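You operate a simulated robot arm through the tools that you are given. There is no shell and no other tool. Be economical: measure what you need, move in short steps, check, and stop when the job is done.

Carry out the task below with a simulated two-armed robot. There is one attempt and no reset: what you move stays moved.

Task
Take the dark red cap on the top of the orange bench and put it away on the top of the rinse test sheet. Take the brown box from the top of the wall bench and leave it on the lower shelf of the wall bench. Put the blue card from the top of the switch desk on top of the grey roll. Take the orange round socket and leave it on the drip tray. Take the blue block and leave it on top of the purple can on the top of the line bench. Take the purple bore plug and put it on the yellow lift card. Any order will do. Set down upright: brown box.

The check looks at the end state, three seconds after you hand in, the way a careful person would. Anything else that was tipped, shoved, dropped, spilled or broken makes it a failure. A push-on lid holds only when it is set on centred and level and pressed home; a screw cap is set on level and turned clockwise until tight. Flat cloth is picked up by pressing the open fingertips on it (5 to 10 N) and closing them slowly along it; thin cloth reads only 2 to 8 mm in the jaws.

Robot
Two 7-joint arms with two-finger parallel grippers on one trunk, on a base that drives. Base frame: it is fixed to the floor where the robot stands at the start and does not move with it; the origin is under the middle of the robot, x ahead of it, y to its left, z up. Lengths are in mm, angles in rad, forces in N, time in s.
The left shoulder is at the start at [70, 130, 954], the right one opposite. With the tool pointing down near the work surface each hand reaches from about 100 to 500 mm from the robot's upright axis, wherever it stands, measured 20 degrees to its own side. Places, roughly: blue block (4x4x4 cm) [-400, -11600, 800]; blue card [7000, -750, 750]; brown box [1750, 0, 1000]; dark red cap [500, 0, 750]; drip tray [-500, -13700, 800]; grey roll (9x9x10 cm) [7100, -800, 800]; lower shelf of the wall bench [2200, 200, 200]; orange round socket (6x6x5 cm) [-500, -11500, 800]; purple bore plug (4x4x4 cm) [-1500, -13700, 900]; purple can [-500, -11750, 750]; top of the rinse test sheet [6200, -15100, 800]; yellow lift card [-1750, -15250, 750]. Payload 1.57 kg a hand.
Tool frame (each hand has its own): the origin (TCP) lies between the finger pads and is the grasp point; the fingertips stand 30 mm ahead of it; z points along the fingers, y is the line along which they close. Largest opening 80 mm; finger width 17, thickness 12; the body of the gripper, 40 by 82 mm, starts 80 mm behind the TCP.
Orientation is told as [roll, pitch, yaw] about the base's x, y, z axes, in that order, counted from this pose: with the fingers straight down and closing along the base's y, the tool's x points along the base's -x, its y along +y and its z along -z.

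Tools
- The arms move only by the tool jog_arm. It takes "left_moves", "right_moves" or both (then of equal length, played together; a hand with none holds still); each is a list of rows, each a list of 7 numbers: the shift along the tool's x, y, z in units of 250 mm (1.0 is 250 mm), then the turn, a rotation vector about the tool's x, y, z in units of 60 degrees (1.0 is 60 degrees), then the finger opening in mm, from 0 to 80. In form: [[tx, ty, tz, ax, ay, az, hand], ...]. A call has 1 to 8 rows; each row is the pose to reach, as a shift and turn from the pose commanded when the call began, along the tool's axes at that moment. A call with a number of a shift or a turn outside -1 to 1 is refused whole. A row lasts 0.2 s, in which the tool goes at most 50 mm and 0.15 rad; a call with a longer step from one row to the next is refused whole, and so is a gripper value outside its range. A pose out of reach is approached as far as the arm can. The call stops where the force on the tool passes 40 N (or 10 N more than at its start, if that is more) or the arm is blocked; 0.2 s more then pass. Each finger travels about 108 mm/s and halts on what it meets, pressing with about 40 N; the grip force reading is that of the motor and also rises with nothing between the fingers. The clock runs only during rows and for 0.2 s after the last one: add rows that repeat a pose to give the fingers time. The reply holds the time, the measured pose of the TCP, the force on the tool along the base axes, the opening and the grip force, in the units named above and with some noise, with the torque about the TCP (base axes, N m) and any sound that the robot's microphone picked up.
- Cameras (640 x 400 px; columns grow to the right, rows downward): "scene" is now at [138.5, 11.9, 1181.5]; the picture's right is [0.14, -0.99, 0.00], its down [-0.57, -0.08, -0.82] and it looks along [0.81, 0.12, -0.57] (base axes); focal length 259 px, centre (320, 200). "left" rides on the left gripper at [72, 7, -122] in its tool frame; the picture's right is [-0.09, 1.00, 0.00], its down [-0.84, -0.08, -0.54] and it looks along [-0.54, -0.05, 0.84] (tool axes); focal length 238 px, centre (320, 200). "right" rides on the right gripper at [72, -7, -122] in its tool frame; the picture's right is [0.09, 1.00, 0.00], its down [-0.84, 0.08, -0.54] and it looks along [-0.54, 0.05, 0.84] (tool axes); focal length 238 px, centre (320, 200). There is no depth. A picture from a camera that has moved, and an enlarged one, comes with that camera's place and axes in the base frame and with its lens.
- camera(camera): a new picture of that camera. No time passes.
- lift_body(by): slides the trunk up (or, below 0, down) by that many mm; the arms and the scene camera ride with it, the base frame stays. It gives what a move gives, with no picture.
- roll_base(legs): drives the robot by 1 to 6 legs, each [ahead, left, turn to the left] in mm, mm and rad, along the robot's own axes; the way and the turn of a leg run together, so that a leg with both is an arc; at most 1500 mm and 3.142 rad a leg. The arms and the cameras ride along, it lands a little off, and it stops where it bumps. It gives what a move gives.
- aim_head(pan, tilt): turns the head with the scene camera to pan (to the left, within 1.501 rad either way) and tilt (down, from -0.506 to 1.204), counted from straight ahead of the robot. It gives what a move gives.
- close_up(camera, box): a new picture of the part [left, top, right, bottom] of that camera's present view, enlarged. No time passes.
- sign_off(): hands the job in; it is judged then, once.

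Work in short steps. Places have to be worked out from the pictures, the camera data and where the tool is seen: move nearer, look again, correct. Check each grasp and each placing, and mend what went wrong. You have 186 turns and 174 pictures in all, those below and enlarged ones among them. Open the grippers and draw the arms clear of the work before you hand the job in, unless the task says otherwise; then end with one line.

The tools are called after "Request:" as a command line: name --argument value ..., lists and objects as JSON in quotes. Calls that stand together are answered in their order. jog_arm: Moves the arms, as the interface text tells. Its arguments: {"type":"object","properties":{"left_moves":{"type":"array","items":{"type":"array","items":{"type":"number"}}},"right_moves":{"type":"array","items":{"type":"array","items":{"type":"number"}}}},"required":[]} The other tools are called the same way: lift_body (by) slides the trunk up or down; roll_base (legs) drives the base; aim_head (pan, tilt) turns the head that bears the scene camera; camera (camera) takes a picture; close_up (camera, box) takes an enlarged picture of a part of a camera's view; sign_off () hands the job in.

At the start:

```text
time: 0.0
left_position: [371.3, 173.9, 1017.3]
left_tool_rot: [-0.002, -0.002, 0.002]
left_contact_force: [0.0, 0.4, -0.9]
left_wrist_torque: [-0.02, 0.01, -0.02]
left_grip_width: 79.8
left_finger_force: 0.2
right_position: [371.6, -73.9, 979.7]
right_tool_rot: [0.002, -0.002, 0.0]
right_contact_force: [1.0, 0.0, -0.8]
right_wrist_torque: [0.02, 0.0, 0.02]
right_grip_width: 79.8
right_finger_force: 0.0
trunk travel left (down, up): [-592.0, 348.0]
robot x, y, heading: [-1.9, 2.2, -0.004]
head pan, tilt: [0.145, 0.611]
```

scene: 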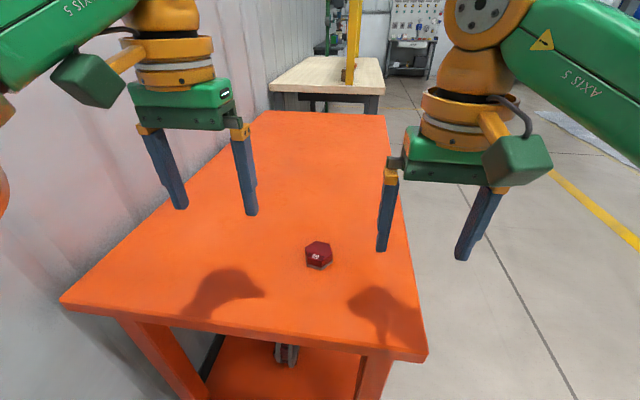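
right: 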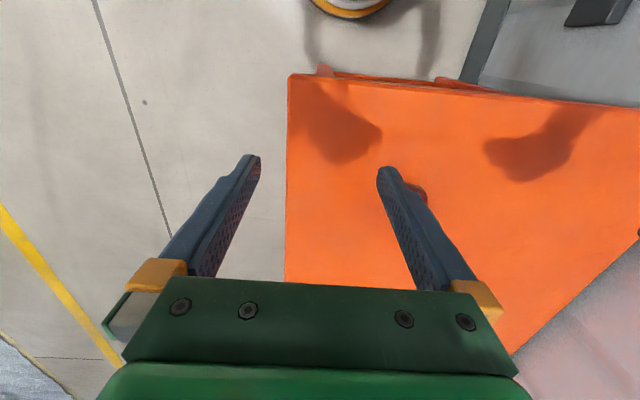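
left: 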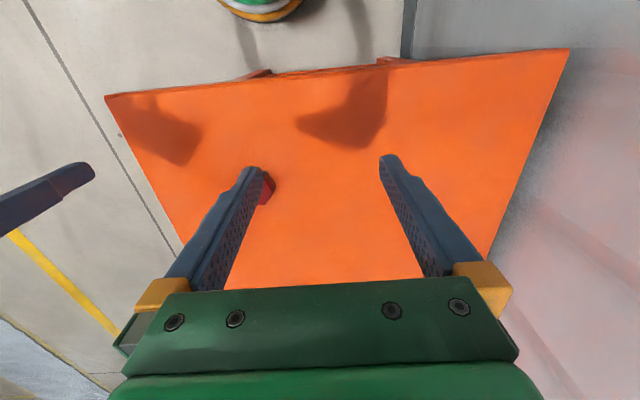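

The cap looks to be near [500, 70, 785]. I'll enlarge the scene view on it to get its shape and the table edge.

Request:
close_up --camera "scene" --box '[278, 225, 358, 275]'

Request:
roll_base --legs '[[70, 0, 0]]'

```text
8.00 times, centred on (318, 250) of scene
camera zoom: at [138.5, 11.9, 1181.5], right [0.14, -0.99, 0.0], down [-0.57, -0.08, -0.82], along [0.81, 0.12, -0.57], focal length 2075 px, centre (336, -200)
```

zoom: 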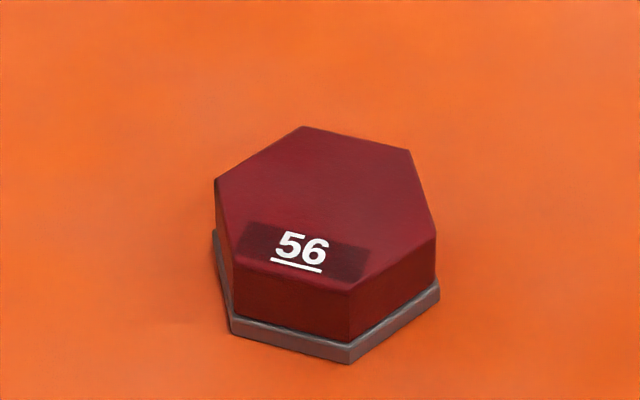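

```text
time: 1.0
left_position: [441.6, 174.8, 1017.9]
left_tool_rot: [-0.001, 0.0, 0.001]
left_contact_force: [1.0, 1.2, -1.1]
left_wrist_torque: [0.02, 0.0, -0.02]
left_grip_width: 79.9
left_finger_force: 0.1
right_position: [441.0, -74.4, 981.8]
right_tool_rot: [0.001, -0.004, -0.002]
right_contact_force: [-0.3, 0.1, 0.3]
right_wrist_torque: [0.01, -0.04, -0.02]
right_grip_width: 80.0
right_finger_force: 0.1
trunk travel left (down, up): [-592.0, 348.0]
robot x, y, heading: [67.8, -1.5, 0.002]
head pan, tilt: [0.145, 0.611]
```

The hexagon's centre works out near x 512, y 71, with flats facing about 109° from x, so the left hand needs +19° of yaw. I'll move the left hand over it, with the right hand stepping aside, and look.

Request:
jog_arm --left_moves '[[-0.07, -0.104, 0.118, 0, 0, -0.08, 80], [-0.14, -0.208, 0.236, 0, 0, -0.16, 80], [-0.21, -0.312, 0.354, 0, 0, -0.24, 80], [-0.28, -0.416, 0.44, 0, 0, -0.317, 80]]' --right_moves '[[0, -0.15, 0, 0, 0, 0, 80], [0, -0.3, 0, 0, 0, 0, 80], [0, -0.45, 0, 0, 0, 0, 80], [0, -0.5, 0, 0, 0, 0, 80]]'

Request:
camera --camera "left"

Request:
camera --camera "scene"

```text
time: 2.0
left_position: [514.6, 65.6, 906.2]
left_tool_rot: [0.0, 0.0, 0.332]
left_contact_force: [0.4, -0.7, -0.4]
left_wrist_torque: [-0.01, 0.04, 0.02]
left_grip_width: 79.9
left_finger_force: 0.0
right_position: [441.8, -200.9, 979.3]
right_tool_rot: [0.003, -0.002, 0.0]
right_contact_force: [-0.4, -0.1, 0.1]
right_wrist_torque: [0.03, 0.03, 0.03]
right_grip_width: 80.0
right_finger_force: 0.0
trunk travel left (down, up): [-592.0, 348.0]
robot x, y, heading: [71.6, -0.3, 0.0]
head pan, tilt: [0.145, 0.611]
```

```text
169 pictures are left
camera left: at [444.7, 49.4, 1027.9], right [-0.24, 0.97, 0.0], down [0.82, 0.2, 0.54], along [0.53, 0.13, -0.84], focal length 238 px, centre (320, 200)
```

left: 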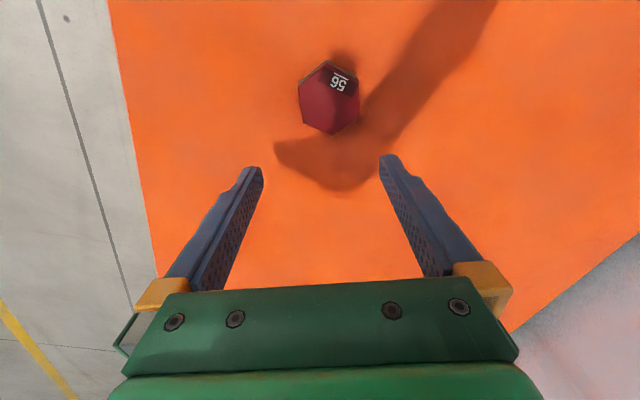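

```text
168 pictures are left
camera scene: at [209.7, 9.2, 1181.5], right [0.14, -0.99, 0.0], down [-0.57, -0.08, -0.82], along [0.81, 0.12, -0.57], focal length 259 px, centre (320, 200)
```

scene: 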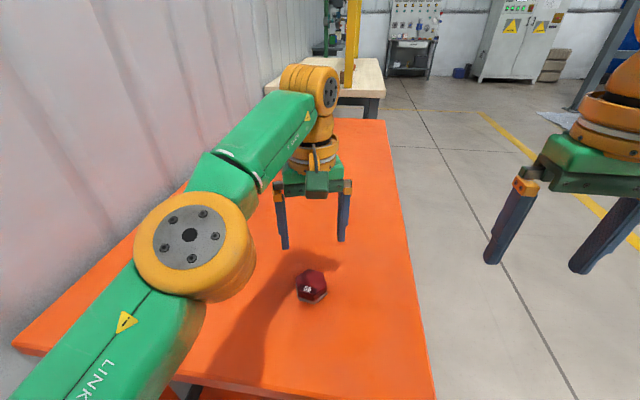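

Triangulating the two views puts the cap at about [480, 65], top z ≈ 822, table ≈ 797. I'll shift over it and come partway down.

Request:
jog_arm --left_moves '[[0.131, 0.045, 0.0, 0, 0, 0, 80], [0.131, 0.045, 0.16, 0, 0, 0, 80], [0.131, 0.045, 0.16, 0, 0, 0, 80]]'

Request:
camera --camera "left"

```text
time: 2.8
left_position: [512.5, 56.4, 895.2]
left_tool_rot: [-0.001, -0.001, 0.333]
left_contact_force: [-0.5, -1.2, -0.1]
left_wrist_torque: [-0.02, 0.02, 0.01]
left_grip_width: 80.2
left_finger_force: 0.0
left hand out of reach, approached as far as the arm can: row 1, 2, 3
right_position: [441.4, -199.1, 978.5]
right_tool_rot: [0.001, 0.0, -0.001]
right_contact_force: [0.7, -1.0, 0.1]
right_wrist_torque: [-0.03, -0.01, 0.0]
right_grip_width: 79.8
right_finger_force: 0.0
trunk travel left (down, up): [-592.0, 348.0]
robot x, y, heading: [68.2, -0.2, -0.002]
head pan, tilt: [0.145, 0.611]
```

```text
167 pictures are left
camera left: at [442.9, 40.1, 1017.4], right [-0.24, 0.97, 0.0], down [0.82, 0.2, 0.54], along [0.53, 0.13, -0.84], focal length 238 px, centre (320, 200)
```

left: 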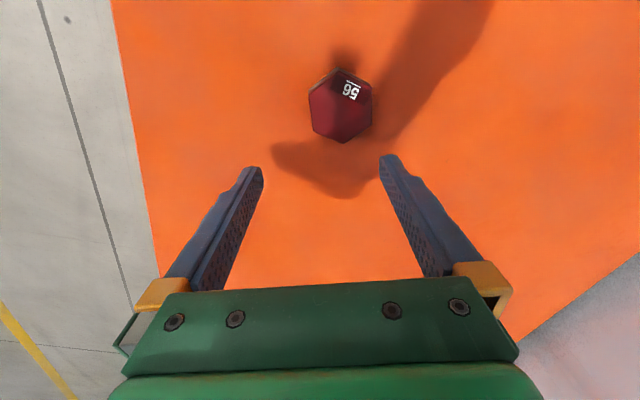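

The arm seems constrained that far inboard. I'll sidestep the robot to the right so the cap lies more to the left arm's own side.

Request:
roll_base --legs '[[0, -110, 0]]'

```text
time: 4.0
left_position: [513.0, -52.0, 896.3]
left_tool_rot: [-0.002, 0.003, 0.335]
left_contact_force: [0.5, -0.8, -0.6]
left_wrist_torque: [0.02, -0.01, 0.0]
left_grip_width: 80.2
left_finger_force: 0.1
right_position: [440.9, -307.3, 978.9]
right_tool_rot: [0.003, -0.002, 0.001]
right_contact_force: [0.0, 0.7, 0.6]
right_wrist_torque: [0.04, -0.03, 0.03]
right_grip_width: 79.9
right_finger_force: 0.1
trunk travel left (down, up): [-592.0, 348.0]
robot x, y, heading: [69.6, -108.1, -0.002]
head pan, tilt: [0.145, 0.611]
```

Now shift the left hand over the cap.

Request:
jog_arm --left_moves '[[-0.009, 0.16, 0, 0, 0, 0, 80], [-0.018, 0.32, 0, 0, 0, 0, 80], [-0.028, 0.485, 0.1, 0, 0, 0, 80], [-0.028, 0.485, 0.1, 0, 0, 0, 80]]'

Request:
camera --camera "left"

```text
time: 5.0
left_position: [534.8, 65.4, 889.3]
left_tool_rot: [-0.002, 0.004, 0.335]
left_contact_force: [0.0, 0.6, 0.1]
left_wrist_torque: [0.0, -0.02, -0.01]
left_grip_width: 80.0
left_finger_force: 0.1
left hand out of reach, approached as far as the arm can: row 1, 2, 3, 4
right_position: [442.0, -307.0, 978.3]
right_tool_rot: [0.003, 0.0, 0.002]
right_contact_force: [-0.5, 0.0, 0.1]
right_wrist_torque: [0.01, 0.04, 0.01]
right_grip_width: 79.9
right_finger_force: 0.1
trunk travel left (down, up): [-592.0, 348.0]
robot x, y, heading: [73.7, -108.6, -0.002]
head pan, tilt: [0.145, 0.611]
```

```text
166 pictures are left
camera left: at [465.5, 49.2, 1011.9], right [-0.24, 0.97, 0.0], down [0.82, 0.2, 0.54], along [0.52, 0.13, -0.84], focal length 238 px, centre (320, 200)
```

left: 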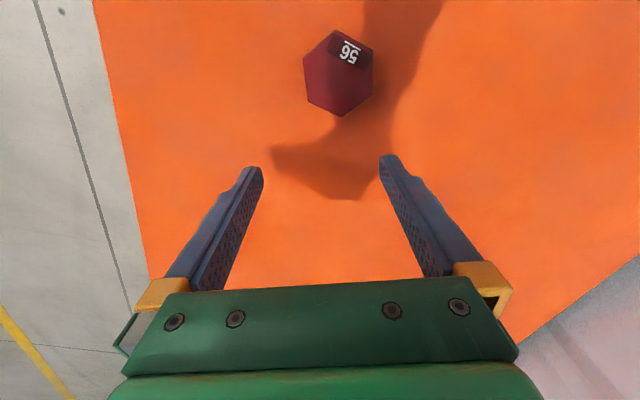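

The hand stalls at about z 890, probably because the shoulder is too low for this height. I'll raise the trunk and try again.

Request:
lift_body --by 200

Request:
jog_arm --left_moves '[[0.16, 0.0, 0.1, 0, 0, 0, 80], [0.2, 0.07, 0.28, 0, 0, 0, 80], [0.2, 0.07, 0.46, 0, 0, 0, 80], [0.2, 0.07, 0.64, 0, 0, 0, 80], [0.2, 0.07, 0.8, 0, 0, 0, 80]]'

Request:
camera --camera "left"

```text
time: 7.2
left_position: [535.5, 63.8, 1089.8]
left_tool_rot: [0.0, 0.003, 0.335]
left_contact_force: [0.0, 0.5, 0.7]
left_wrist_torque: [0.0, -0.01, 0.02]
left_grip_width: 79.8
left_finger_force: 0.1
right_position: [441.8, -308.4, 1179.2]
right_tool_rot: [0.002, -0.002, 0.001]
right_contact_force: [0.7, 0.1, -0.6]
right_wrist_torque: [0.01, 0.0, -0.01]
right_grip_width: 79.9
right_finger_force: 0.0
trunk travel left (down, up): [-792.0, 148.0]
robot x, y, heading: [72.6, -107.8, 0.002]
head pan, tilt: [0.145, 0.611]
```

```text
time: 8.4
left_position: [562.8, 55.2, 936.3]
left_tool_rot: [0.0, 0.005, 0.334]
left_contact_force: [1.1, 0.2, -0.1]
left_wrist_torque: [-0.01, -0.01, 0.0]
left_grip_width: 79.9
left_finger_force: 0.1
left hand out of reach, approached as far as the arm can: row 1, 2, 3, 4, 5
right_position: [442.7, -307.3, 1177.8]
right_tool_rot: [0.001, 0.0, 0.0]
right_contact_force: [0.1, -0.2, -0.5]
right_wrist_torque: [-0.02, 0.03, -0.01]
right_grip_width: 80.0
right_finger_force: 0.1
trunk travel left (down, up): [-792.0, 148.0]
robot x, y, heading: [70.9, -111.3, 0.005]
head pan, tilt: [0.145, 0.611]
```

```text
165 pictures are left
camera left: at [493.0, 39.5, 1057.6], right [-0.24, 0.97, 0.0], down [0.82, 0.2, 0.54], along [0.52, 0.13, -0.84], focal length 238 px, centre (320, 200)
```

left: 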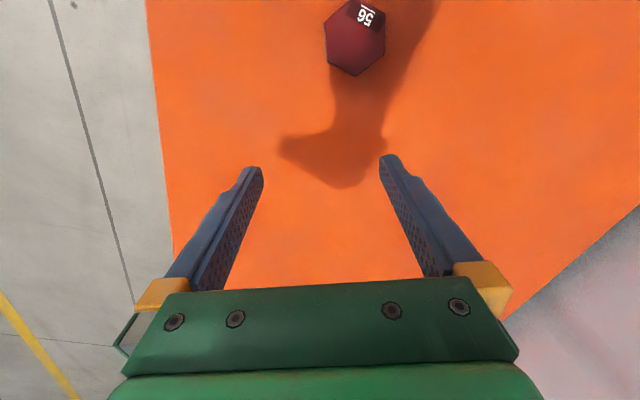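

The readings fit a minimum arm radius of about 420 mm from shoulder to wrist, so I want the shoulder high above the work and the robot a bit further back. I'll raise the trunk and back off.

Request:
lift_body --by 146

Request:
roll_base --legs '[[-70, 0, 0]]'

```text
time: 10.1
left_position: [560.1, 55.8, 1083.2]
left_tool_rot: [0.001, 0.003, 0.336]
left_contact_force: [0.4, 0.7, -0.4]
left_wrist_torque: [-0.03, 0.0, 0.01]
left_grip_width: 79.9
left_finger_force: 0.0
right_position: [440.7, -308.4, 1325.5]
right_tool_rot: [0.002, -0.001, 0.002]
right_contact_force: [0.2, -0.2, -0.3]
right_wrist_torque: [0.01, -0.01, 0.01]
right_grip_width: 80.0
right_finger_force: 0.1
trunk travel left (down, up): [-938.0, 2.0]
robot x, y, heading: [67.9, -112.3, -0.002]
head pan, tilt: [0.145, 0.611]
```

```text
time: 11.1
left_position: [499.5, 56.2, 1078.9]
left_tool_rot: [0.004, 0.013, 0.337]
left_contact_force: [1.5, 0.9, -0.1]
left_wrist_torque: [0.0, 0.07, -0.02]
left_grip_width: 79.9
left_finger_force: 0.0
right_position: [384.0, -307.2, 1320.9]
right_tool_rot: [0.003, 0.008, 0.003]
right_contact_force: [0.7, -0.8, -0.2]
right_wrist_torque: [0.03, 0.11, 0.01]
right_grip_width: 80.0
right_finger_force: 0.1
trunk travel left (down, up): [-938.0, 2.0]
robot x, y, heading: [2.7, -112.6, 0.007]
head pan, tilt: [0.145, 0.611]
```

Descend over the cap to about z 880.

Request:
jog_arm --left_moves '[[0.02, 0.02, 0.19, 0, 0, 0, 80], [0.04, 0.04, 0.38, 0, 0, 0, 80], [0.058, 0.054, 0.57, 0, 0, 0, 80], [0.058, 0.054, 0.76, 0, 0, 0, 80], [0.058, 0.054, 0.8, 0, 0, 0, 80]]'

Request:
camera --camera "left"

Request:
camera --camera "scene"

```text
time: 12.3
left_position: [452.1, 59.6, 907.5]
left_tool_rot: [0.0, 0.003, 0.337]
left_contact_force: [-0.1, 0.1, 0.5]
left_wrist_torque: [0.0, 0.02, -0.03]
left_grip_width: 80.1
left_finger_force: 0.0
left hand out of reach, approached as far as the arm can: row 3, 4, 5
right_position: [371.9, -309.2, 1325.8]
right_tool_rot: [0.002, -0.001, 0.003]
right_contact_force: [0.4, 0.0, -0.4]
right_wrist_torque: [0.01, 0.02, -0.05]
right_grip_width: 80.1
right_finger_force: 0.2
trunk travel left (down, up): [-938.0, 2.0]
robot x, y, heading: [2.2, -109.5, 0.006]
head pan, tilt: [0.145, 0.611]
```

```text
164 pictures are left
camera left: at [382.3, 44.1, 1029.9], right [-0.24, 0.97, 0.0], down [0.82, 0.2, 0.54], along [0.52, 0.13, -0.84], focal length 238 px, centre (320, 200)
```

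left: 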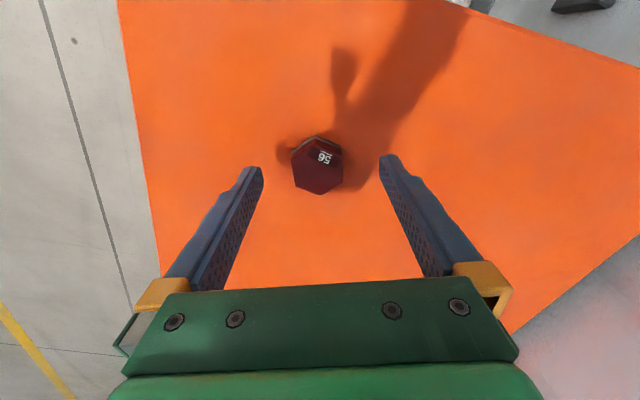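

```text
163 pictures are left
camera scene: at [140.1, -99.1, 1527.5], right [0.15, -0.99, 0.0], down [-0.57, -0.08, -0.82], along [0.81, 0.12, -0.57], focal length 259 px, centre (320, 200)
```

scene: 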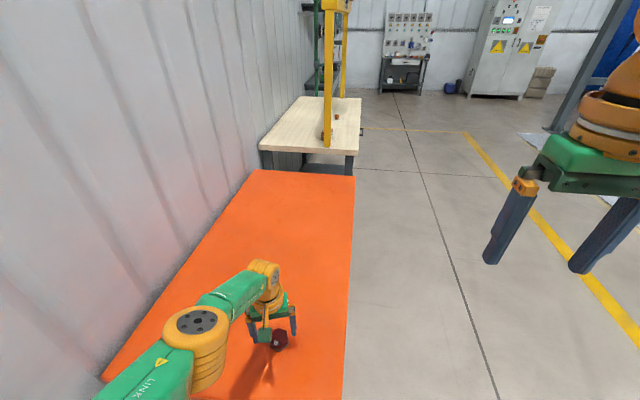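

The readings show commands accumulate from the last *commanded* pose (now about [311, 80, 787]), which was what pulled the hand inward. I'll command from there to hover at [480, 65, 880].

Request:
jog_arm --left_moves '[[0, 0, -0.19, 0, 0, 0, 80], [-0.04, -0.02, -0.372, 0, 0, 0, 80], [-0.2, -0.09, -0.372, 0, 0, 0, 80], [-0.36, -0.16, -0.372, 0, 0, 0, 80], [-0.5, -0.23, -0.372, 0, 0, 0, 80], [-0.618, -0.28, -0.372, 0, 0, 0, 80], [-0.618, -0.28, -0.372, 0, 0, 0, 80]]'

Request:
camera --camera "left"

```text
time: 13.9
left_position: [483.2, 57.0, 1004.9]
left_tool_rot: [0.0, 0.004, 0.336]
left_contact_force: [0.2, 0.5, -0.2]
left_wrist_torque: [0.03, -0.04, -0.01]
left_grip_width: 80.0
left_finger_force: 0.1
left hand out of reach, approached as far as the arm can: row 3, 4, 5, 6, 7
right_position: [372.4, -308.5, 1325.4]
right_tool_rot: [0.001, -0.002, 0.003]
right_contact_force: [0.1, 0.4, -0.3]
right_wrist_torque: [-0.01, 0.01, 0.0]
right_grip_width: 79.9
right_finger_force: 0.0
trunk travel left (down, up): [-938.0, 2.0]
robot x, y, heading: [2.1, -111.5, 0.003]
head pan, tilt: [0.145, 0.611]
```

```text
162 pictures are left
camera left: at [414.7, 40.4, 1126.3], right [-0.24, 0.97, 0.0], down [0.82, 0.2, 0.54], along [0.52, 0.13, -0.84], focal length 238 px, centre (320, 200)
```

left: 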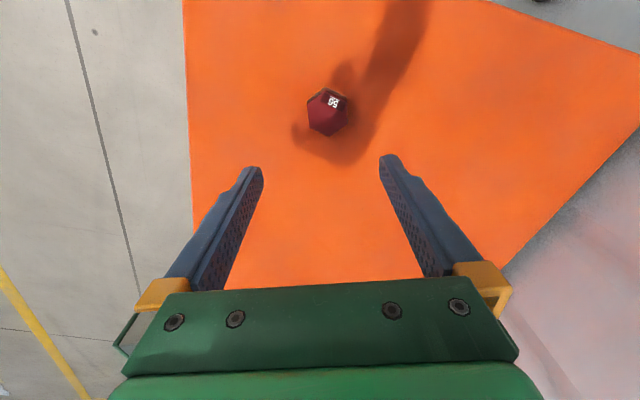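

The limit behaviour is ambiguous (inner or outer boundary). A small test: pull the hand straight back 60 mm at this height.

Request:
jog_arm --left_moves '[[0.113, 0.04, 0, 0, 0, 0, 80], [0.227, 0.079, 0, 0, 0, 0, 80], [0.227, 0.079, 0, 0, 0, 0, 80]]'

```text
time: 14.7
left_position: [420.9, 56.2, 1002.6]
left_tool_rot: [0.003, 0.002, 0.338]
left_contact_force: [-0.5, 0.0, -0.3]
left_wrist_torque: [0.03, 0.04, -0.01]
left_grip_width: 80.3
left_finger_force: 0.0
right_position: [372.8, -309.4, 1325.2]
right_tool_rot: [0.005, -0.002, 0.0]
right_contact_force: [0.2, 0.6, 0.2]
right_wrist_torque: [-0.01, 0.0, -0.01]
right_grip_width: 79.9
right_finger_force: 0.2
trunk travel left (down, up): [-938.0, 2.0]
robot x, y, heading: [4.5, -109.4, -0.001]
head pan, tilt: [0.145, 0.611]
```

Inward works, so these are outer-reach limits at this shoulder height. I'll lower the trunk 120 mm and drive 60 mm forward, which brings the hand to about [480, 56, 882].

Request:
lift_body --by -120

Request:
roll_base --legs '[[60, 0, 0]]'

Request:
camera --camera "left"

```text
time: 16.2
left_position: [420.2, 57.0, 882.0]
left_tool_rot: [-0.001, 0.004, 0.337]
left_contact_force: [0.6, 0.5, 1.2]
left_wrist_torque: [0.0, 0.02, 0.02]
left_grip_width: 80.1
left_finger_force: 0.0
right_position: [371.9, -308.5, 1205.8]
right_tool_rot: [0.0, -0.002, 0.002]
right_contact_force: [0.6, 0.2, -0.7]
right_wrist_torque: [0.01, -0.02, 0.04]
right_grip_width: 80.0
right_finger_force: 0.0
trunk travel left (down, up): [-818.0, 122.0]
robot x, y, heading: [-0.2, -112.6, 0.004]
head pan, tilt: [0.145, 0.611]
```

```text
time: 17.2
left_position: [475.1, 58.6, 883.9]
left_tool_rot: [-0.003, -0.001, 0.337]
left_contact_force: [-0.3, -0.7, -0.2]
left_wrist_torque: [0.02, -0.04, 0.01]
left_grip_width: 79.9
left_finger_force: 0.1
right_position: [423.7, -307.8, 1206.9]
right_tool_rot: [0.003, -0.011, 0.003]
right_contact_force: [-0.2, 0.4, 0.4]
right_wrist_torque: [0.0, -0.02, 0.01]
right_grip_width: 80.0
right_finger_force: 0.1
trunk travel left (down, up): [-818.0, 122.0]
robot x, y, heading: [62.1, -114.8, 0.001]
head pan, tilt: [0.145, 0.611]
```

```text
161 pictures are left
camera left: at [404.8, 41.6, 1005.8], right [-0.24, 0.97, 0.0], down [0.81, 0.2, 0.54], along [0.53, 0.13, -0.84], focal length 238 px, centre (320, 200)
```

left: 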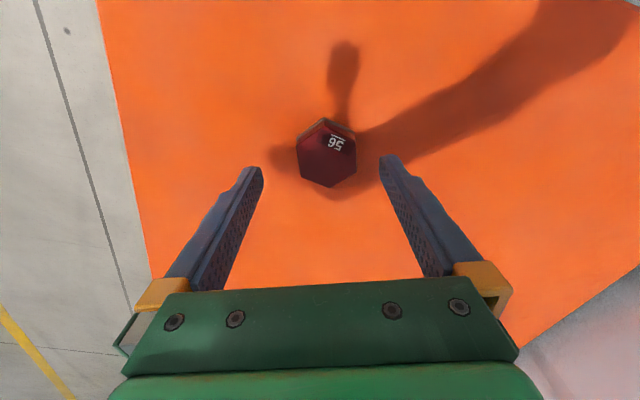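

Cap at ≈[480, 66]. Fine shift and descend so the fingertips straddle the cap, then look.

Request:
jog_arm --left_moves '[[-0.028, 0.02, 0, 0, 0, 0, 80], [-0.028, 0.02, 0.12, 0, 0, 0, 80], [-0.028, 0.02, 0.136, 0, 0, 0, 80]]'

Request:
camera --camera "left"

Request:
camera --camera "scene"

```text
time: 18.0
left_position: [484.3, 64.5, 846.8]
left_tool_rot: [-0.001, 0.007, 0.338]
left_contact_force: [0.1, -0.4, -0.3]
left_wrist_torque: [0.01, 0.0, 0.01]
left_grip_width: 80.1
left_finger_force: 0.1
right_position: [433.1, -307.6, 1205.2]
right_tool_rot: [0.001, -0.001, 0.003]
right_contact_force: [0.3, -0.4, -0.5]
right_wrist_torque: [-0.03, 0.03, -0.01]
right_grip_width: 79.6
right_finger_force: 0.0
trunk travel left (down, up): [-818.0, 122.0]
robot x, y, heading: [60.1, -108.6, 0.001]
head pan, tilt: [0.145, 0.611]
```

```text
160 pictures are left
camera left: at [415.8, 48.4, 968.7], right [-0.24, 0.97, 0.0], down [0.82, 0.2, 0.54], along [0.52, 0.13, -0.84], focal length 238 px, centre (320, 200)
```

left: 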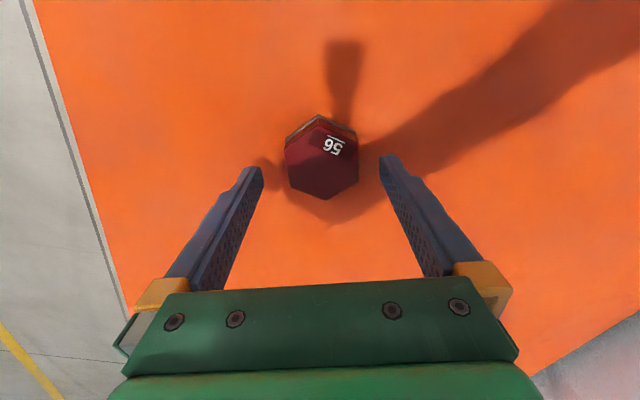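

```text
159 pictures are left
camera scene: at [199.8, -97.9, 1407.4], right [0.15, -0.99, 0.0], down [-0.57, -0.08, -0.82], along [0.81, 0.12, -0.57], focal length 259 px, centre (320, 200)
```

scene: 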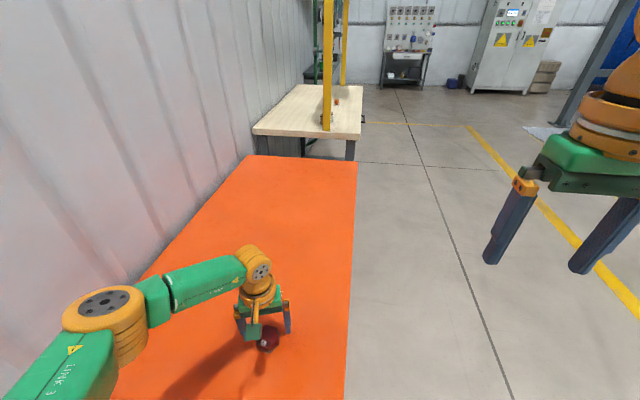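

The size ratio confirms the cap top at ≈822 and centre ≈[475, 65]. Shift 9 mm back and descend 14 mm.

Request:
jog_arm --left_moves '[[0.036, 0.015, 0, 0, 0, 0, 80], [0.036, 0.015, 0.056, 0, 0, 0, 80], [0.036, 0.015, 0.056, 0, 0, 0, 80]]'

Request:
camera --camera "left"

Request:
close_up --camera "scene" --box '[216, 290, 312, 350]'

```text
time: 18.8
left_position: [474.5, 65.9, 832.6]
left_tool_rot: [-0.001, 0.005, 0.339]
left_contact_force: [0.1, -0.6, -0.1]
left_wrist_torque: [0.01, 0.02, -0.03]
left_grip_width: 80.0
left_finger_force: 0.1
right_position: [432.0, -305.9, 1205.2]
right_tool_rot: [0.001, -0.004, 0.004]
right_contact_force: [-0.5, 1.1, -0.7]
right_wrist_torque: [0.01, 0.02, 0.0]
right_grip_width: 80.2
right_finger_force: 0.1
trunk travel left (down, up): [-818.0, 122.0]
robot x, y, heading: [61.0, -110.9, 0.001]
head pan, tilt: [0.145, 0.611]
```

```text
158 pictures are left
camera left: at [405.2, 49.1, 954.7], right [-0.24, 0.97, 0.0], down [0.82, 0.2, 0.54], along [0.52, 0.13, -0.84], focal length 238 px, centre (320, 200)
```

left: 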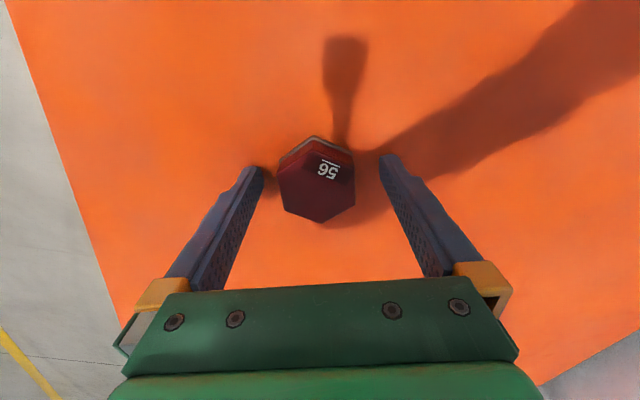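

```text
6.67 times, centred on (264, 320) of scene
camera zoom: at [199.1, -97.9, 1407.5], right [0.15, -0.99, 0.0], down [-0.57, -0.08, -0.82], along [0.81, 0.12, -0.57], focal length 1729 px, centre (693, -600)
```

zoom: 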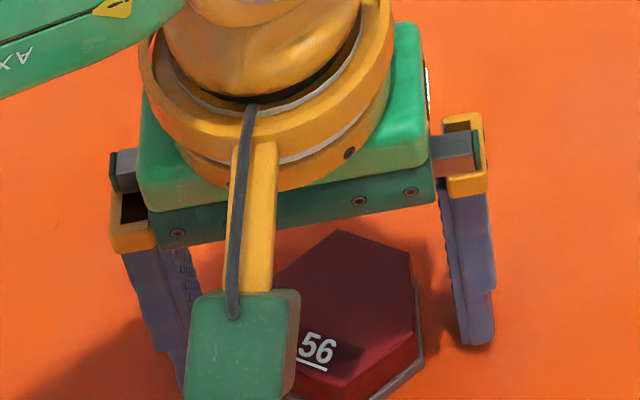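

The cap sits centred between the fingers at the right depth. Close on it.

Request:
jog_arm --left_moves '[[0, 0, 0.012, 0, 0, 0, 60], [0, 0, 0.012, 0, 0, 0, 40], [0, 0, 0.012, 0, 0, 0, 40], [0, 0, 0.012, 0, 0, 0, 40]]'

```text
time: 19.8
left_position: [473.6, 65.1, 831.4]
left_tool_rot: [0.001, 0.003, 0.338]
left_contact_force: [0.8, 0.5, 1.3]
left_wrist_torque: [-0.09, 0.07, -0.01]
left_grip_width: 48.9
left_finger_force: 40.2
right_position: [430.8, -307.0, 1206.3]
right_tool_rot: [0.001, -0.001, 0.003]
right_contact_force: [0.1, 0.8, -0.1]
right_wrist_torque: [-0.02, 0.01, 0.02]
right_grip_width: 79.7
right_finger_force: 0.1
trunk travel left (down, up): [-818.0, 122.0]
robot x, y, heading: [61.9, -108.9, -0.0]
head pan, tilt: [0.145, 0.611]
```

Grip holds at 48.9 mm across the flats. Lift it and look ahead at the wall bench.

Request:
jog_arm --left_moves '[[0, 0, -0.1, 0, 0, 0, 40], [0, 0, -0.3, 0, 0, 0, 40], [0, 0, -0.5, 0, 0, 0, 40], [0.18, 0, -0.65, 0, 0, 0, 40], [0.36, 0, -0.7, 0, 0, 0, 40]]'

Request:
aim_head --pan 0 --tilt 0.35

Request:
camera --camera "scene"

Request:
camera --camera "left"

```text
refused: row 4 steps farther than a row can; nothing moved
```

```text
time: 20.6
left_position: [474.7, 64.2, 829.6]
left_tool_rot: [0.001, 0.003, 0.337]
left_contact_force: [0.0, 1.0, 0.5]
left_wrist_torque: [-0.07, 0.06, -0.01]
left_grip_width: 49.1
left_finger_force: 40.2
right_position: [430.5, -307.1, 1205.6]
right_tool_rot: [0.001, -0.002, 0.002]
right_contact_force: [-0.5, 0.5, 0.0]
right_wrist_torque: [0.01, 0.05, 0.03]
right_grip_width: 80.2
right_finger_force: 0.0
trunk travel left (down, up): [-818.0, 122.0]
robot x, y, heading: [60.0, -110.8, -0.002]
head pan, tilt: [0.0, 0.351]
```

```text
156 pictures are left
camera scene: at [204.5, -110.5, 1431.2], right [0.0, -1.0, 0.0], down [-0.34, 0.0, -0.94], along [0.94, 0.0, -0.34], focal length 259 px, centre (320, 200)
```

scene: 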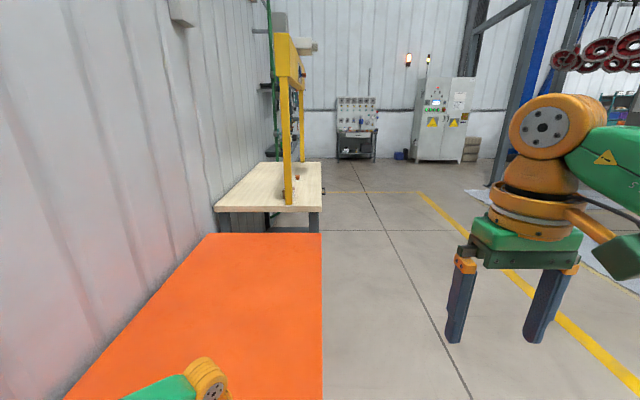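

```text
155 pictures are left
camera left: at [404.9, 48.7, 952.2], right [-0.24, 0.97, 0.0], down [0.82, 0.2, 0.54], along [0.52, 0.13, -0.84], focal length 238 px, centre (320, 200)
```

left: 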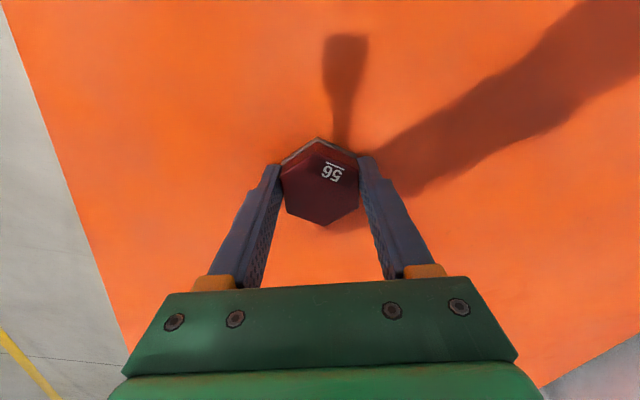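

Held firmly. Lift with smaller steps and pull in toward the robot.

Request:
jog_arm --left_moves '[[0, 0, -0.1, 0, 0, 0, 40], [0, 0, -0.28, 0, 0, 0, 40], [0, 0, -0.46, 0, 0, 0, 40], [0.1, 0, -0.6, 0, 0, 0, 40], [0.2, 0, -0.74, 0, 0, 0, 40], [0.25, 0, -0.8, 0, 0, 0, 40]]'

Request:
close_up --camera "scene" --box '[200, 120, 360, 220]'

Request:
aim_head --pan -1.0 --tilt 0.35

Request:
camera --camera "scene"

```text
time: 21.9
left_position: [417.2, 43.1, 1032.8]
left_tool_rot: [-0.001, 0.004, 0.337]
left_contact_force: [-0.2, 0.5, -0.9]
left_wrist_torque: [0.0, 0.03, -0.02]
left_grip_width: 39.8
left_finger_force: 0.1
right_position: [431.9, -306.8, 1204.1]
right_tool_rot: [0.003, -0.001, 0.002]
right_contact_force: [-0.4, 0.3, -0.2]
right_wrist_torque: [0.01, -0.02, 0.0]
right_grip_width: 80.0
right_finger_force: 0.1
trunk travel left (down, up): [-818.0, 122.0]
robot x, y, heading: [62.6, -111.4, -0.0]
head pan, tilt: [0.0, 0.351]
```

```text
4.00 times, centred on (280, 170) of scene
camera zoom: at [204.7, -110.7, 1431.3], right [0.0, -1.0, 0.0], down [-0.34, 0.0, -0.94], along [0.94, 0.0, -0.34], focal length 1037 px, centre (480, 320)
```

zoom: 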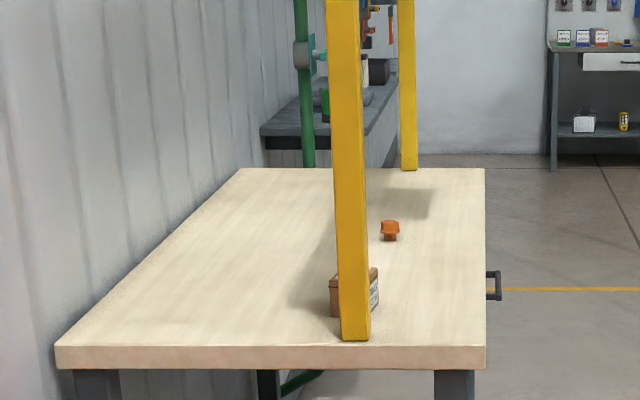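

```text
time: 23.2
left_position: [416.9, 43.4, 1031.0]
left_tool_rot: [0.001, 0.003, 0.336]
left_contact_force: [-0.3, 1.0, 0.6]
left_wrist_torque: [0.0, 0.01, 0.0]
left_grip_width: 39.9
left_finger_force: 0.1
right_position: [432.0, -307.8, 1205.9]
right_tool_rot: [0.001, -0.001, 0.005]
right_contact_force: [0.1, -0.1, 0.1]
right_wrist_torque: [-0.01, 0.0, 0.01]
right_grip_width: 80.2
right_finger_force: 0.0
trunk travel left (down, up): [-818.0, 122.0]
robot x, y, heading: [61.0, -105.8, 0.004]
head pan, tilt: [-1.0, 0.351]
```

```text
153 pictures are left
camera scene: at [162.4, -188.8, 1431.3], right [-0.84, -0.54, 0.0], down [-0.19, 0.29, -0.94], along [0.51, -0.79, -0.34], focal length 259 px, centre (320, 200)
```

scene: 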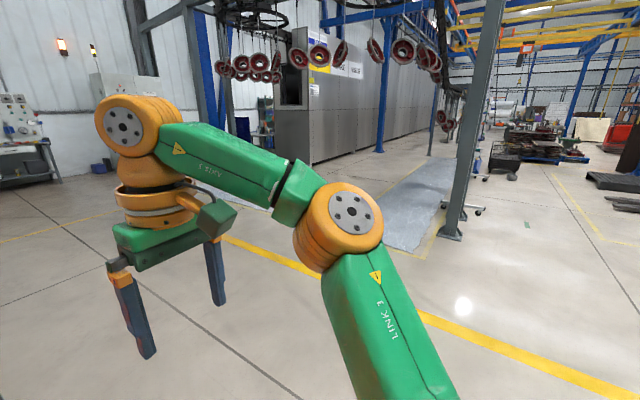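

The grip shows nothing held, so the cap slipped out. Look for it on the table.

Request:
camera --camera "left"

Request:
aim_head --pan 0.15 --tilt 0.8

Request:
camera --camera "scene"

```text
152 pictures are left
camera left: at [348.5, 27.0, 1153.0], right [-0.24, 0.97, 0.0], down [0.82, 0.2, 0.54], along [0.52, 0.13, -0.84], focal length 238 px, centre (320, 200)
```

left: 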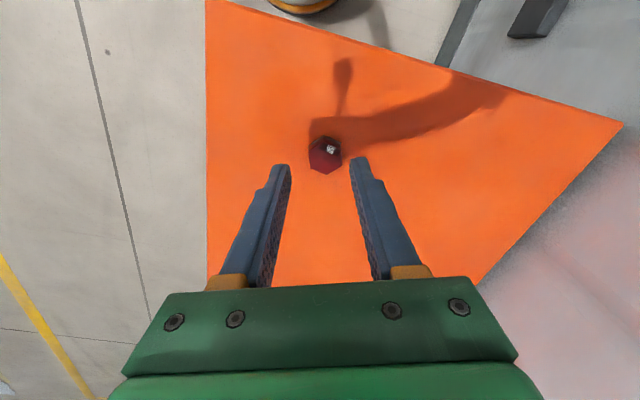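

```text
time: 24.6
left_position: [416.3, 42.2, 1031.0]
left_tool_rot: [-0.001, 0.003, 0.338]
left_contact_force: [-0.2, 0.3, 0.1]
left_wrist_torque: [-0.04, -0.01, -0.01]
left_grip_width: 40.2
left_finger_force: 0.0
right_position: [430.4, -309.2, 1205.3]
right_tool_rot: [0.001, -0.002, 0.003]
right_contact_force: [-0.1, 0.5, -0.9]
right_wrist_torque: [0.01, -0.02, 0.0]
right_grip_width: 80.2
right_finger_force: 0.1
trunk travel left (down, up): [-818.0, 122.0]
robot x, y, heading: [60.2, -113.5, 0.006]
head pan, tilt: [0.15, 0.799]
```

```text
151 pictures are left
camera scene: at [191.5, -98.5, 1391.7], right [0.15, -0.99, 0.0], down [-0.71, -0.11, -0.7], along [0.69, 0.11, -0.72], focal length 259 px, centre (320, 200)
```

scene: 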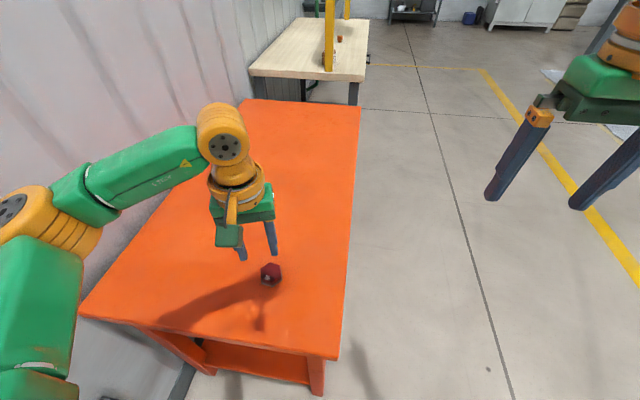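

The cap is still upright at about [475, 66]. I'll return over it open, stop at the same depth as before, then feel down for a deeper grip.

Request:
jog_arm --left_moves '[[-0.125, 0.006, 0.12, 0, 0, 0, 60], [-0.25, 0.012, 0.24, 0, 0, 0, 80], [-0.25, 0.012, 0.42, 0, 0, 0, 80], [-0.25, 0.012, 0.6, 0, 0, 0, 80], [-0.25, 0.012, 0.76, 0, 0, 0, 80], [-0.25, 0.012, 0.8, 0, 0, 0, 80]]'

Request:
close_up --camera "left" --box '[200, 100, 440, 250]'

```text
time: 26.0
left_position: [472.9, 66.4, 831.1]
left_tool_rot: [0.0, 0.003, 0.336]
left_contact_force: [0.0, -0.5, -0.3]
left_wrist_torque: [-0.01, 0.0, -0.02]
left_grip_width: 80.1
left_finger_force: 0.1
right_position: [432.6, -307.9, 1205.1]
right_tool_rot: [0.003, -0.003, 0.003]
right_contact_force: [-0.1, -0.7, -0.3]
right_wrist_torque: [0.04, 0.0, -0.01]
right_grip_width: 79.9
right_finger_force: 0.0
trunk travel left (down, up): [-818.0, 122.0]
robot x, y, heading: [62.2, -110.1, 0.004]
head pan, tilt: [0.15, 0.799]
```

```text
2.67 times, centred on (320, 175) of left
camera zoom: at [404.7, 49.8, 953.4], right [-0.24, 0.97, 0.0], down [0.82, 0.2, 0.54], along [0.52, 0.13, -0.84], focal length 636 px, centre (320, 267)
```

zoom: 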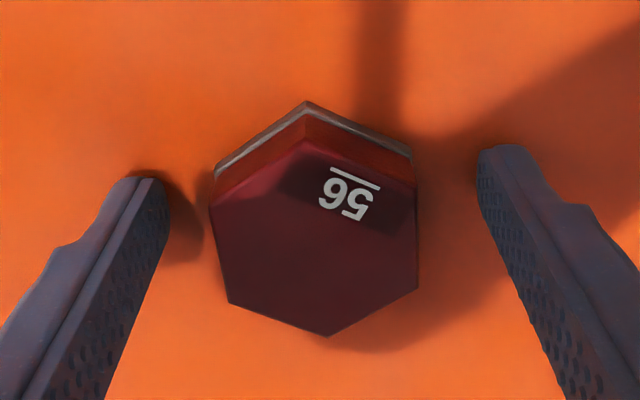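

The fingertips are still clear of the cap on both sides. I'll feel down gently for the table to find its height.

Request:
jog_arm --left_moves '[[0, 0, 0.012, 0, 0, 0, 80], [0, 0, 0.024, 0, 0, 0, 80], [0, 0, 0.036, 0, 0, 0, 80], [0, 0, 0.048, 0, 0, 0, 80]]'

Request:
close_up --camera "left" --box '[200, 100, 440, 250]'

```text
time: 26.6
left_position: [472.6, 67.2, 830.4]
left_tool_rot: [0.0, -0.01, 0.337]
left_contact_force: [-2.7, 0.5, 20.5]
left_wrist_torque: [0.8, 0.57, 0.03]
left_grip_width: 80.1
left_finger_force: 0.1
right_position: [425.7, -309.1, 1207.0]
right_tool_rot: [0.006, -0.006, 0.003]
right_contact_force: [0.1, -0.3, 0.2]
right_wrist_torque: [-0.03, 0.01, 0.02]
right_grip_width: 80.1
right_finger_force: 0.0
trunk travel left (down, up): [-818.0, 122.0]
robot x, y, heading: [61.0, -110.1, -0.002]
head pan, tilt: [0.15, 0.799]
stopped in row 3 (left hand): the force on the tool passed its limit at 47 N (the readings are from after the stop); the commanded pose is now the measured one
```

```text
2.67 times, centred on (320, 175) of left
camera zoom: at [402.3, 49.6, 951.0], right [-0.24, 0.97, 0.0], down [0.81, 0.2, 0.55], along [0.53, 0.13, -0.83], focal length 636 px, centre (320, 267)
```

zoom: 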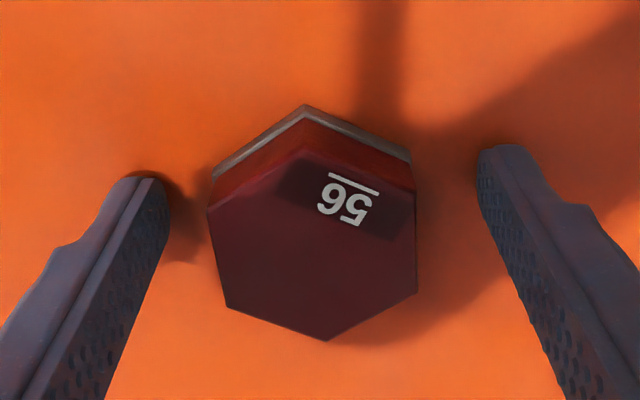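

The table is at tip height ≈ 800, so depth was right. The cap looks about 5° off the jaws; I'll raise 3 mm, turn to match, centre slightly and regrip, then lift slowly.

Request:
jog_arm --left_moves '[[-0.012, -0.004, -0.014, 0, 0, -0.085, 80], [-0.012, -0.004, -0.014, 0, 0, -0.085, 62], [-0.012, -0.004, -0.014, 0, 0, -0.085, 45], [-0.012, -0.004, -0.014, 0, 0, -0.085, 20], [-0.012, -0.004, -0.014, 0, 0, -0.085, 20], [-0.012, -0.004, -0.02, 0, 0, -0.085, 20], [-0.012, -0.004, -0.04, 0, 0, -0.085, 20], [-0.012, -0.004, -0.08, 0, 0, -0.085, 20]]'

Request:
close_up --camera "left" --box '[200, 100, 440, 250]'

```text
time: 28.4
left_position: [480.4, 68.3, 848.1]
left_tool_rot: [-0.001, -0.003, 0.425]
left_contact_force: [0.2, 0.4, -2.4]
left_wrist_torque: [-0.01, 0.02, -0.03]
left_grip_width: 49.5
left_finger_force: 40.1
right_position: [431.5, -306.5, 1205.2]
right_tool_rot: [0.001, -0.001, 0.002]
right_contact_force: [-0.4, 0.6, 0.0]
right_wrist_torque: [-0.02, -0.02, -0.02]
right_grip_width: 79.7
right_finger_force: 0.0
trunk travel left (down, up): [-818.0, 122.0]
robot x, y, heading: [57.9, -111.0, 0.001]
head pan, tilt: [0.15, 0.799]
```

```text
2.67 times, centred on (320, 175) of left
camera zoom: at [411.9, 45.7, 969.2], right [-0.33, 0.94, 0.0], down [0.79, 0.28, 0.55], along [0.52, 0.18, -0.84], focal length 636 px, centre (320, 267)
```

zoom: 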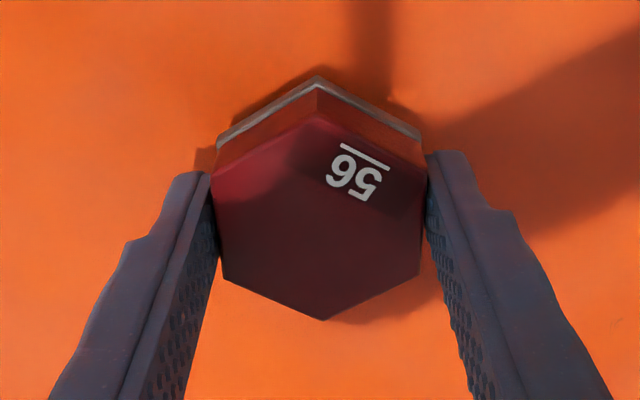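

It is lifting now (load −2.4 N). Continue slowly upward.

Request:
jog_arm --left_moves '[[0, 0, -0.08, 0, 0, 0, 20], [0, 0, -0.16, 0, 0, 0, 20], [0, 0, -0.26, 0, 0, 0, 20], [0, 0, -0.38, 0, 0, 0, 20], [0, 0, -0.5, 0, 0, 0, 20], [0, 0, -0.62, 0, 0, 0, 20], [0, 0, -0.74, 0, 0, 0, 20]]'

Request:
close_up --camera "left" --box '[200, 100, 440, 250]'

```text
time: 30.1
left_position: [477.6, 68.4, 1033.4]
left_tool_rot: [-0.001, -0.005, 0.426]
left_contact_force: [0.9, -0.5, -3.8]
left_wrist_torque: [-0.02, 0.0, -0.01]
left_grip_width: 49.7
left_finger_force: 39.9
right_position: [431.5, -308.3, 1206.0]
right_tool_rot: [0.002, -0.003, 0.002]
right_contact_force: [1.0, 0.0, 0.1]
right_wrist_torque: [0.01, 0.0, 0.01]
right_grip_width: 79.8
right_finger_force: 0.1
trunk travel left (down, up): [-818.0, 122.0]
robot x, y, heading: [62.8, -114.0, 0.004]
head pan, tilt: [0.15, 0.799]
```

```text
2.67 times, centred on (320, 175) of left
camera zoom: at [409.1, 46.9, 1154.5], right [-0.33, 0.94, 0.0], down [0.79, 0.28, 0.55], along [0.52, 0.18, -0.84], focal length 636 px, centre (320, 267)
```

zoom: 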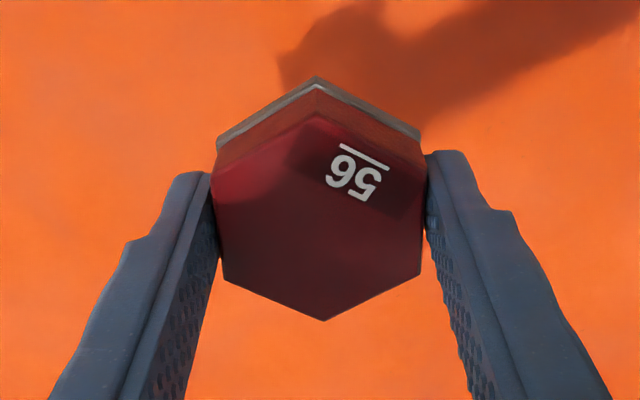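

Cap held securely (about 0.3 kg). I'll tuck it in, then drive out to the aisle, up to the wall bench and turn to face it.

Request:
jog_arm --left_moves '[[0.12, 0.055, -0.05, 0, 0, 0, 20], [0.24, 0.11, -0.1, 0, 0, 0, 20], [0.364, 0.165, -0.15, 0, 0, 0, 20]]'

Request:
roll_base --legs '[[0, -540, 0], [1430, 0, 0], [0, 0, 1.571]]'

Request:
aim_head --pan -0.3 --tilt 0.55

Request:
camera --camera "scene"

```text
time: 30.9
left_position: [374.3, 69.3, 1068.7]
left_tool_rot: [-0.001, -0.005, 0.428]
left_contact_force: [0.0, -0.7, -2.7]
left_wrist_torque: [0.0, -0.01, -0.01]
left_grip_width: 49.1
left_finger_force: 40.3
right_position: [430.4, -307.3, 1205.5]
right_tool_rot: [0.002, -0.002, 0.002]
right_contact_force: [0.1, -1.2, 0.8]
right_wrist_torque: [0.01, 0.03, 0.02]
right_grip_width: 79.9
right_finger_force: 0.1
trunk travel left (down, up): [-818.0, 122.0]
robot x, y, heading: [62.8, -107.0, 0.003]
head pan, tilt: [0.15, 0.799]
```

```text
time: 44.5
left_position: [1322.4, -316.1, 1067.3]
left_tool_rot: [-0.001, -0.003, 2.009]
left_contact_force: [0.1, -1.0, -1.8]
left_wrist_torque: [0.03, -0.03, -0.02]
left_grip_width: 48.7
left_finger_force: 40.3
right_position: [1696.9, -256.1, 1205.5]
right_tool_rot: [0.002, -0.002, 1.583]
right_contact_force: [-0.7, 0.2, 1.5]
right_wrist_torque: [0.0, -0.01, 0.03]
right_grip_width: 80.1
right_finger_force: 0.1
trunk travel left (down, up): [-818.0, 122.0]
robot x, y, heading: [1502.0, -631.5, 1.591]
head pan, tilt: [0.15, 0.799]
```

```text
time: 45.4
left_position: [1321.9, -316.2, 1069.3]
left_tool_rot: [-0.001, -0.003, 2.009]
left_contact_force: [0.2, 0.2, -2.6]
left_wrist_torque: [0.01, 0.0, 0.02]
left_grip_width: 48.7
left_finger_force: 39.8
right_position: [1697.3, -255.4, 1205.6]
right_tool_rot: [0.001, -0.003, 1.584]
right_contact_force: [-0.4, 0.7, -0.1]
right_wrist_torque: [-0.02, 0.0, -0.01]
right_grip_width: 79.9
right_finger_force: 0.0
trunk travel left (down, up): [-818.0, 122.0]
robot x, y, heading: [1503.6, -634.8, 1.583]
head pan, tilt: [-0.3, 0.55]
```

```text
146 pictures are left
camera scene: at [1529.7, -494.3, 1412.9], right [0.96, -0.28, 0.0], down [-0.15, -0.5, -0.85], along [0.24, 0.82, -0.52], focal length 259 px, centre (320, 200)
```

scene: 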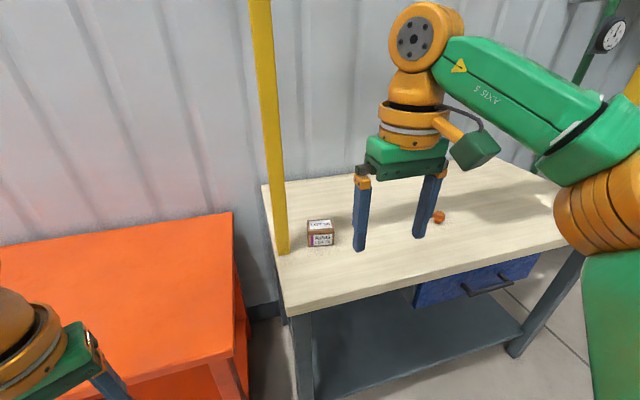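

I can see the box beside the yellow post and the grey lower shelf. Zoom on the box and shelf.

Request:
close_up --camera "scene" --box '[256, 195, 384, 275]'

Request:
close_up --camera "scene" --box '[260, 220, 548, 400]'

```text
5.00 times, centred on (320, 235) of scene
camera zoom: at [1529.7, -494.3, 1412.9], right [0.96, -0.28, 0.0], down [-0.15, -0.5, -0.85], along [0.24, 0.82, -0.52], focal length 1297 px, centre (320, 25)
```

zoom: 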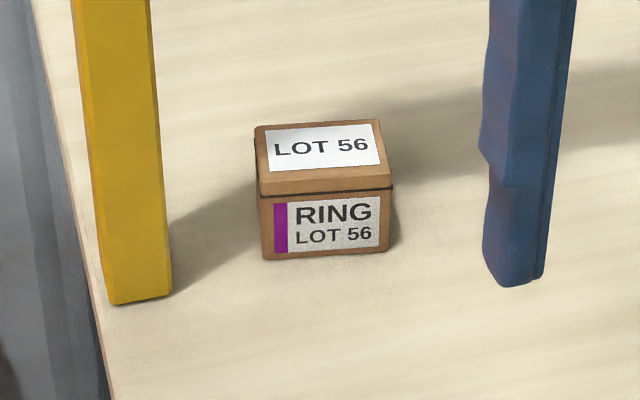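

```text
2.22 times, centred on (404, 310) of scene
camera zoom: at [1529.7, -494.3, 1412.9], right [0.96, -0.28, 0.0], down [-0.15, -0.5, -0.85], along [0.24, 0.82, -0.52], focal length 576 px, centre (133, -44)
```

zoom: 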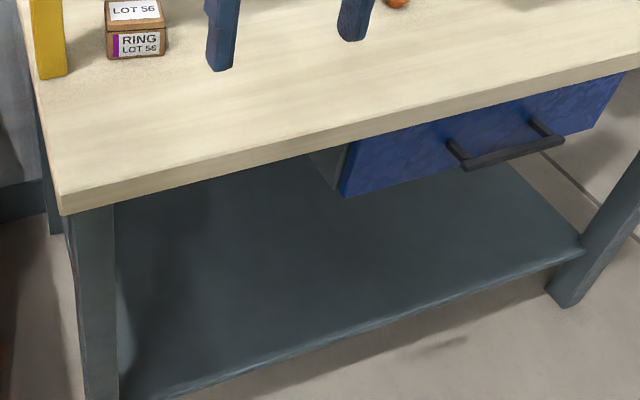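

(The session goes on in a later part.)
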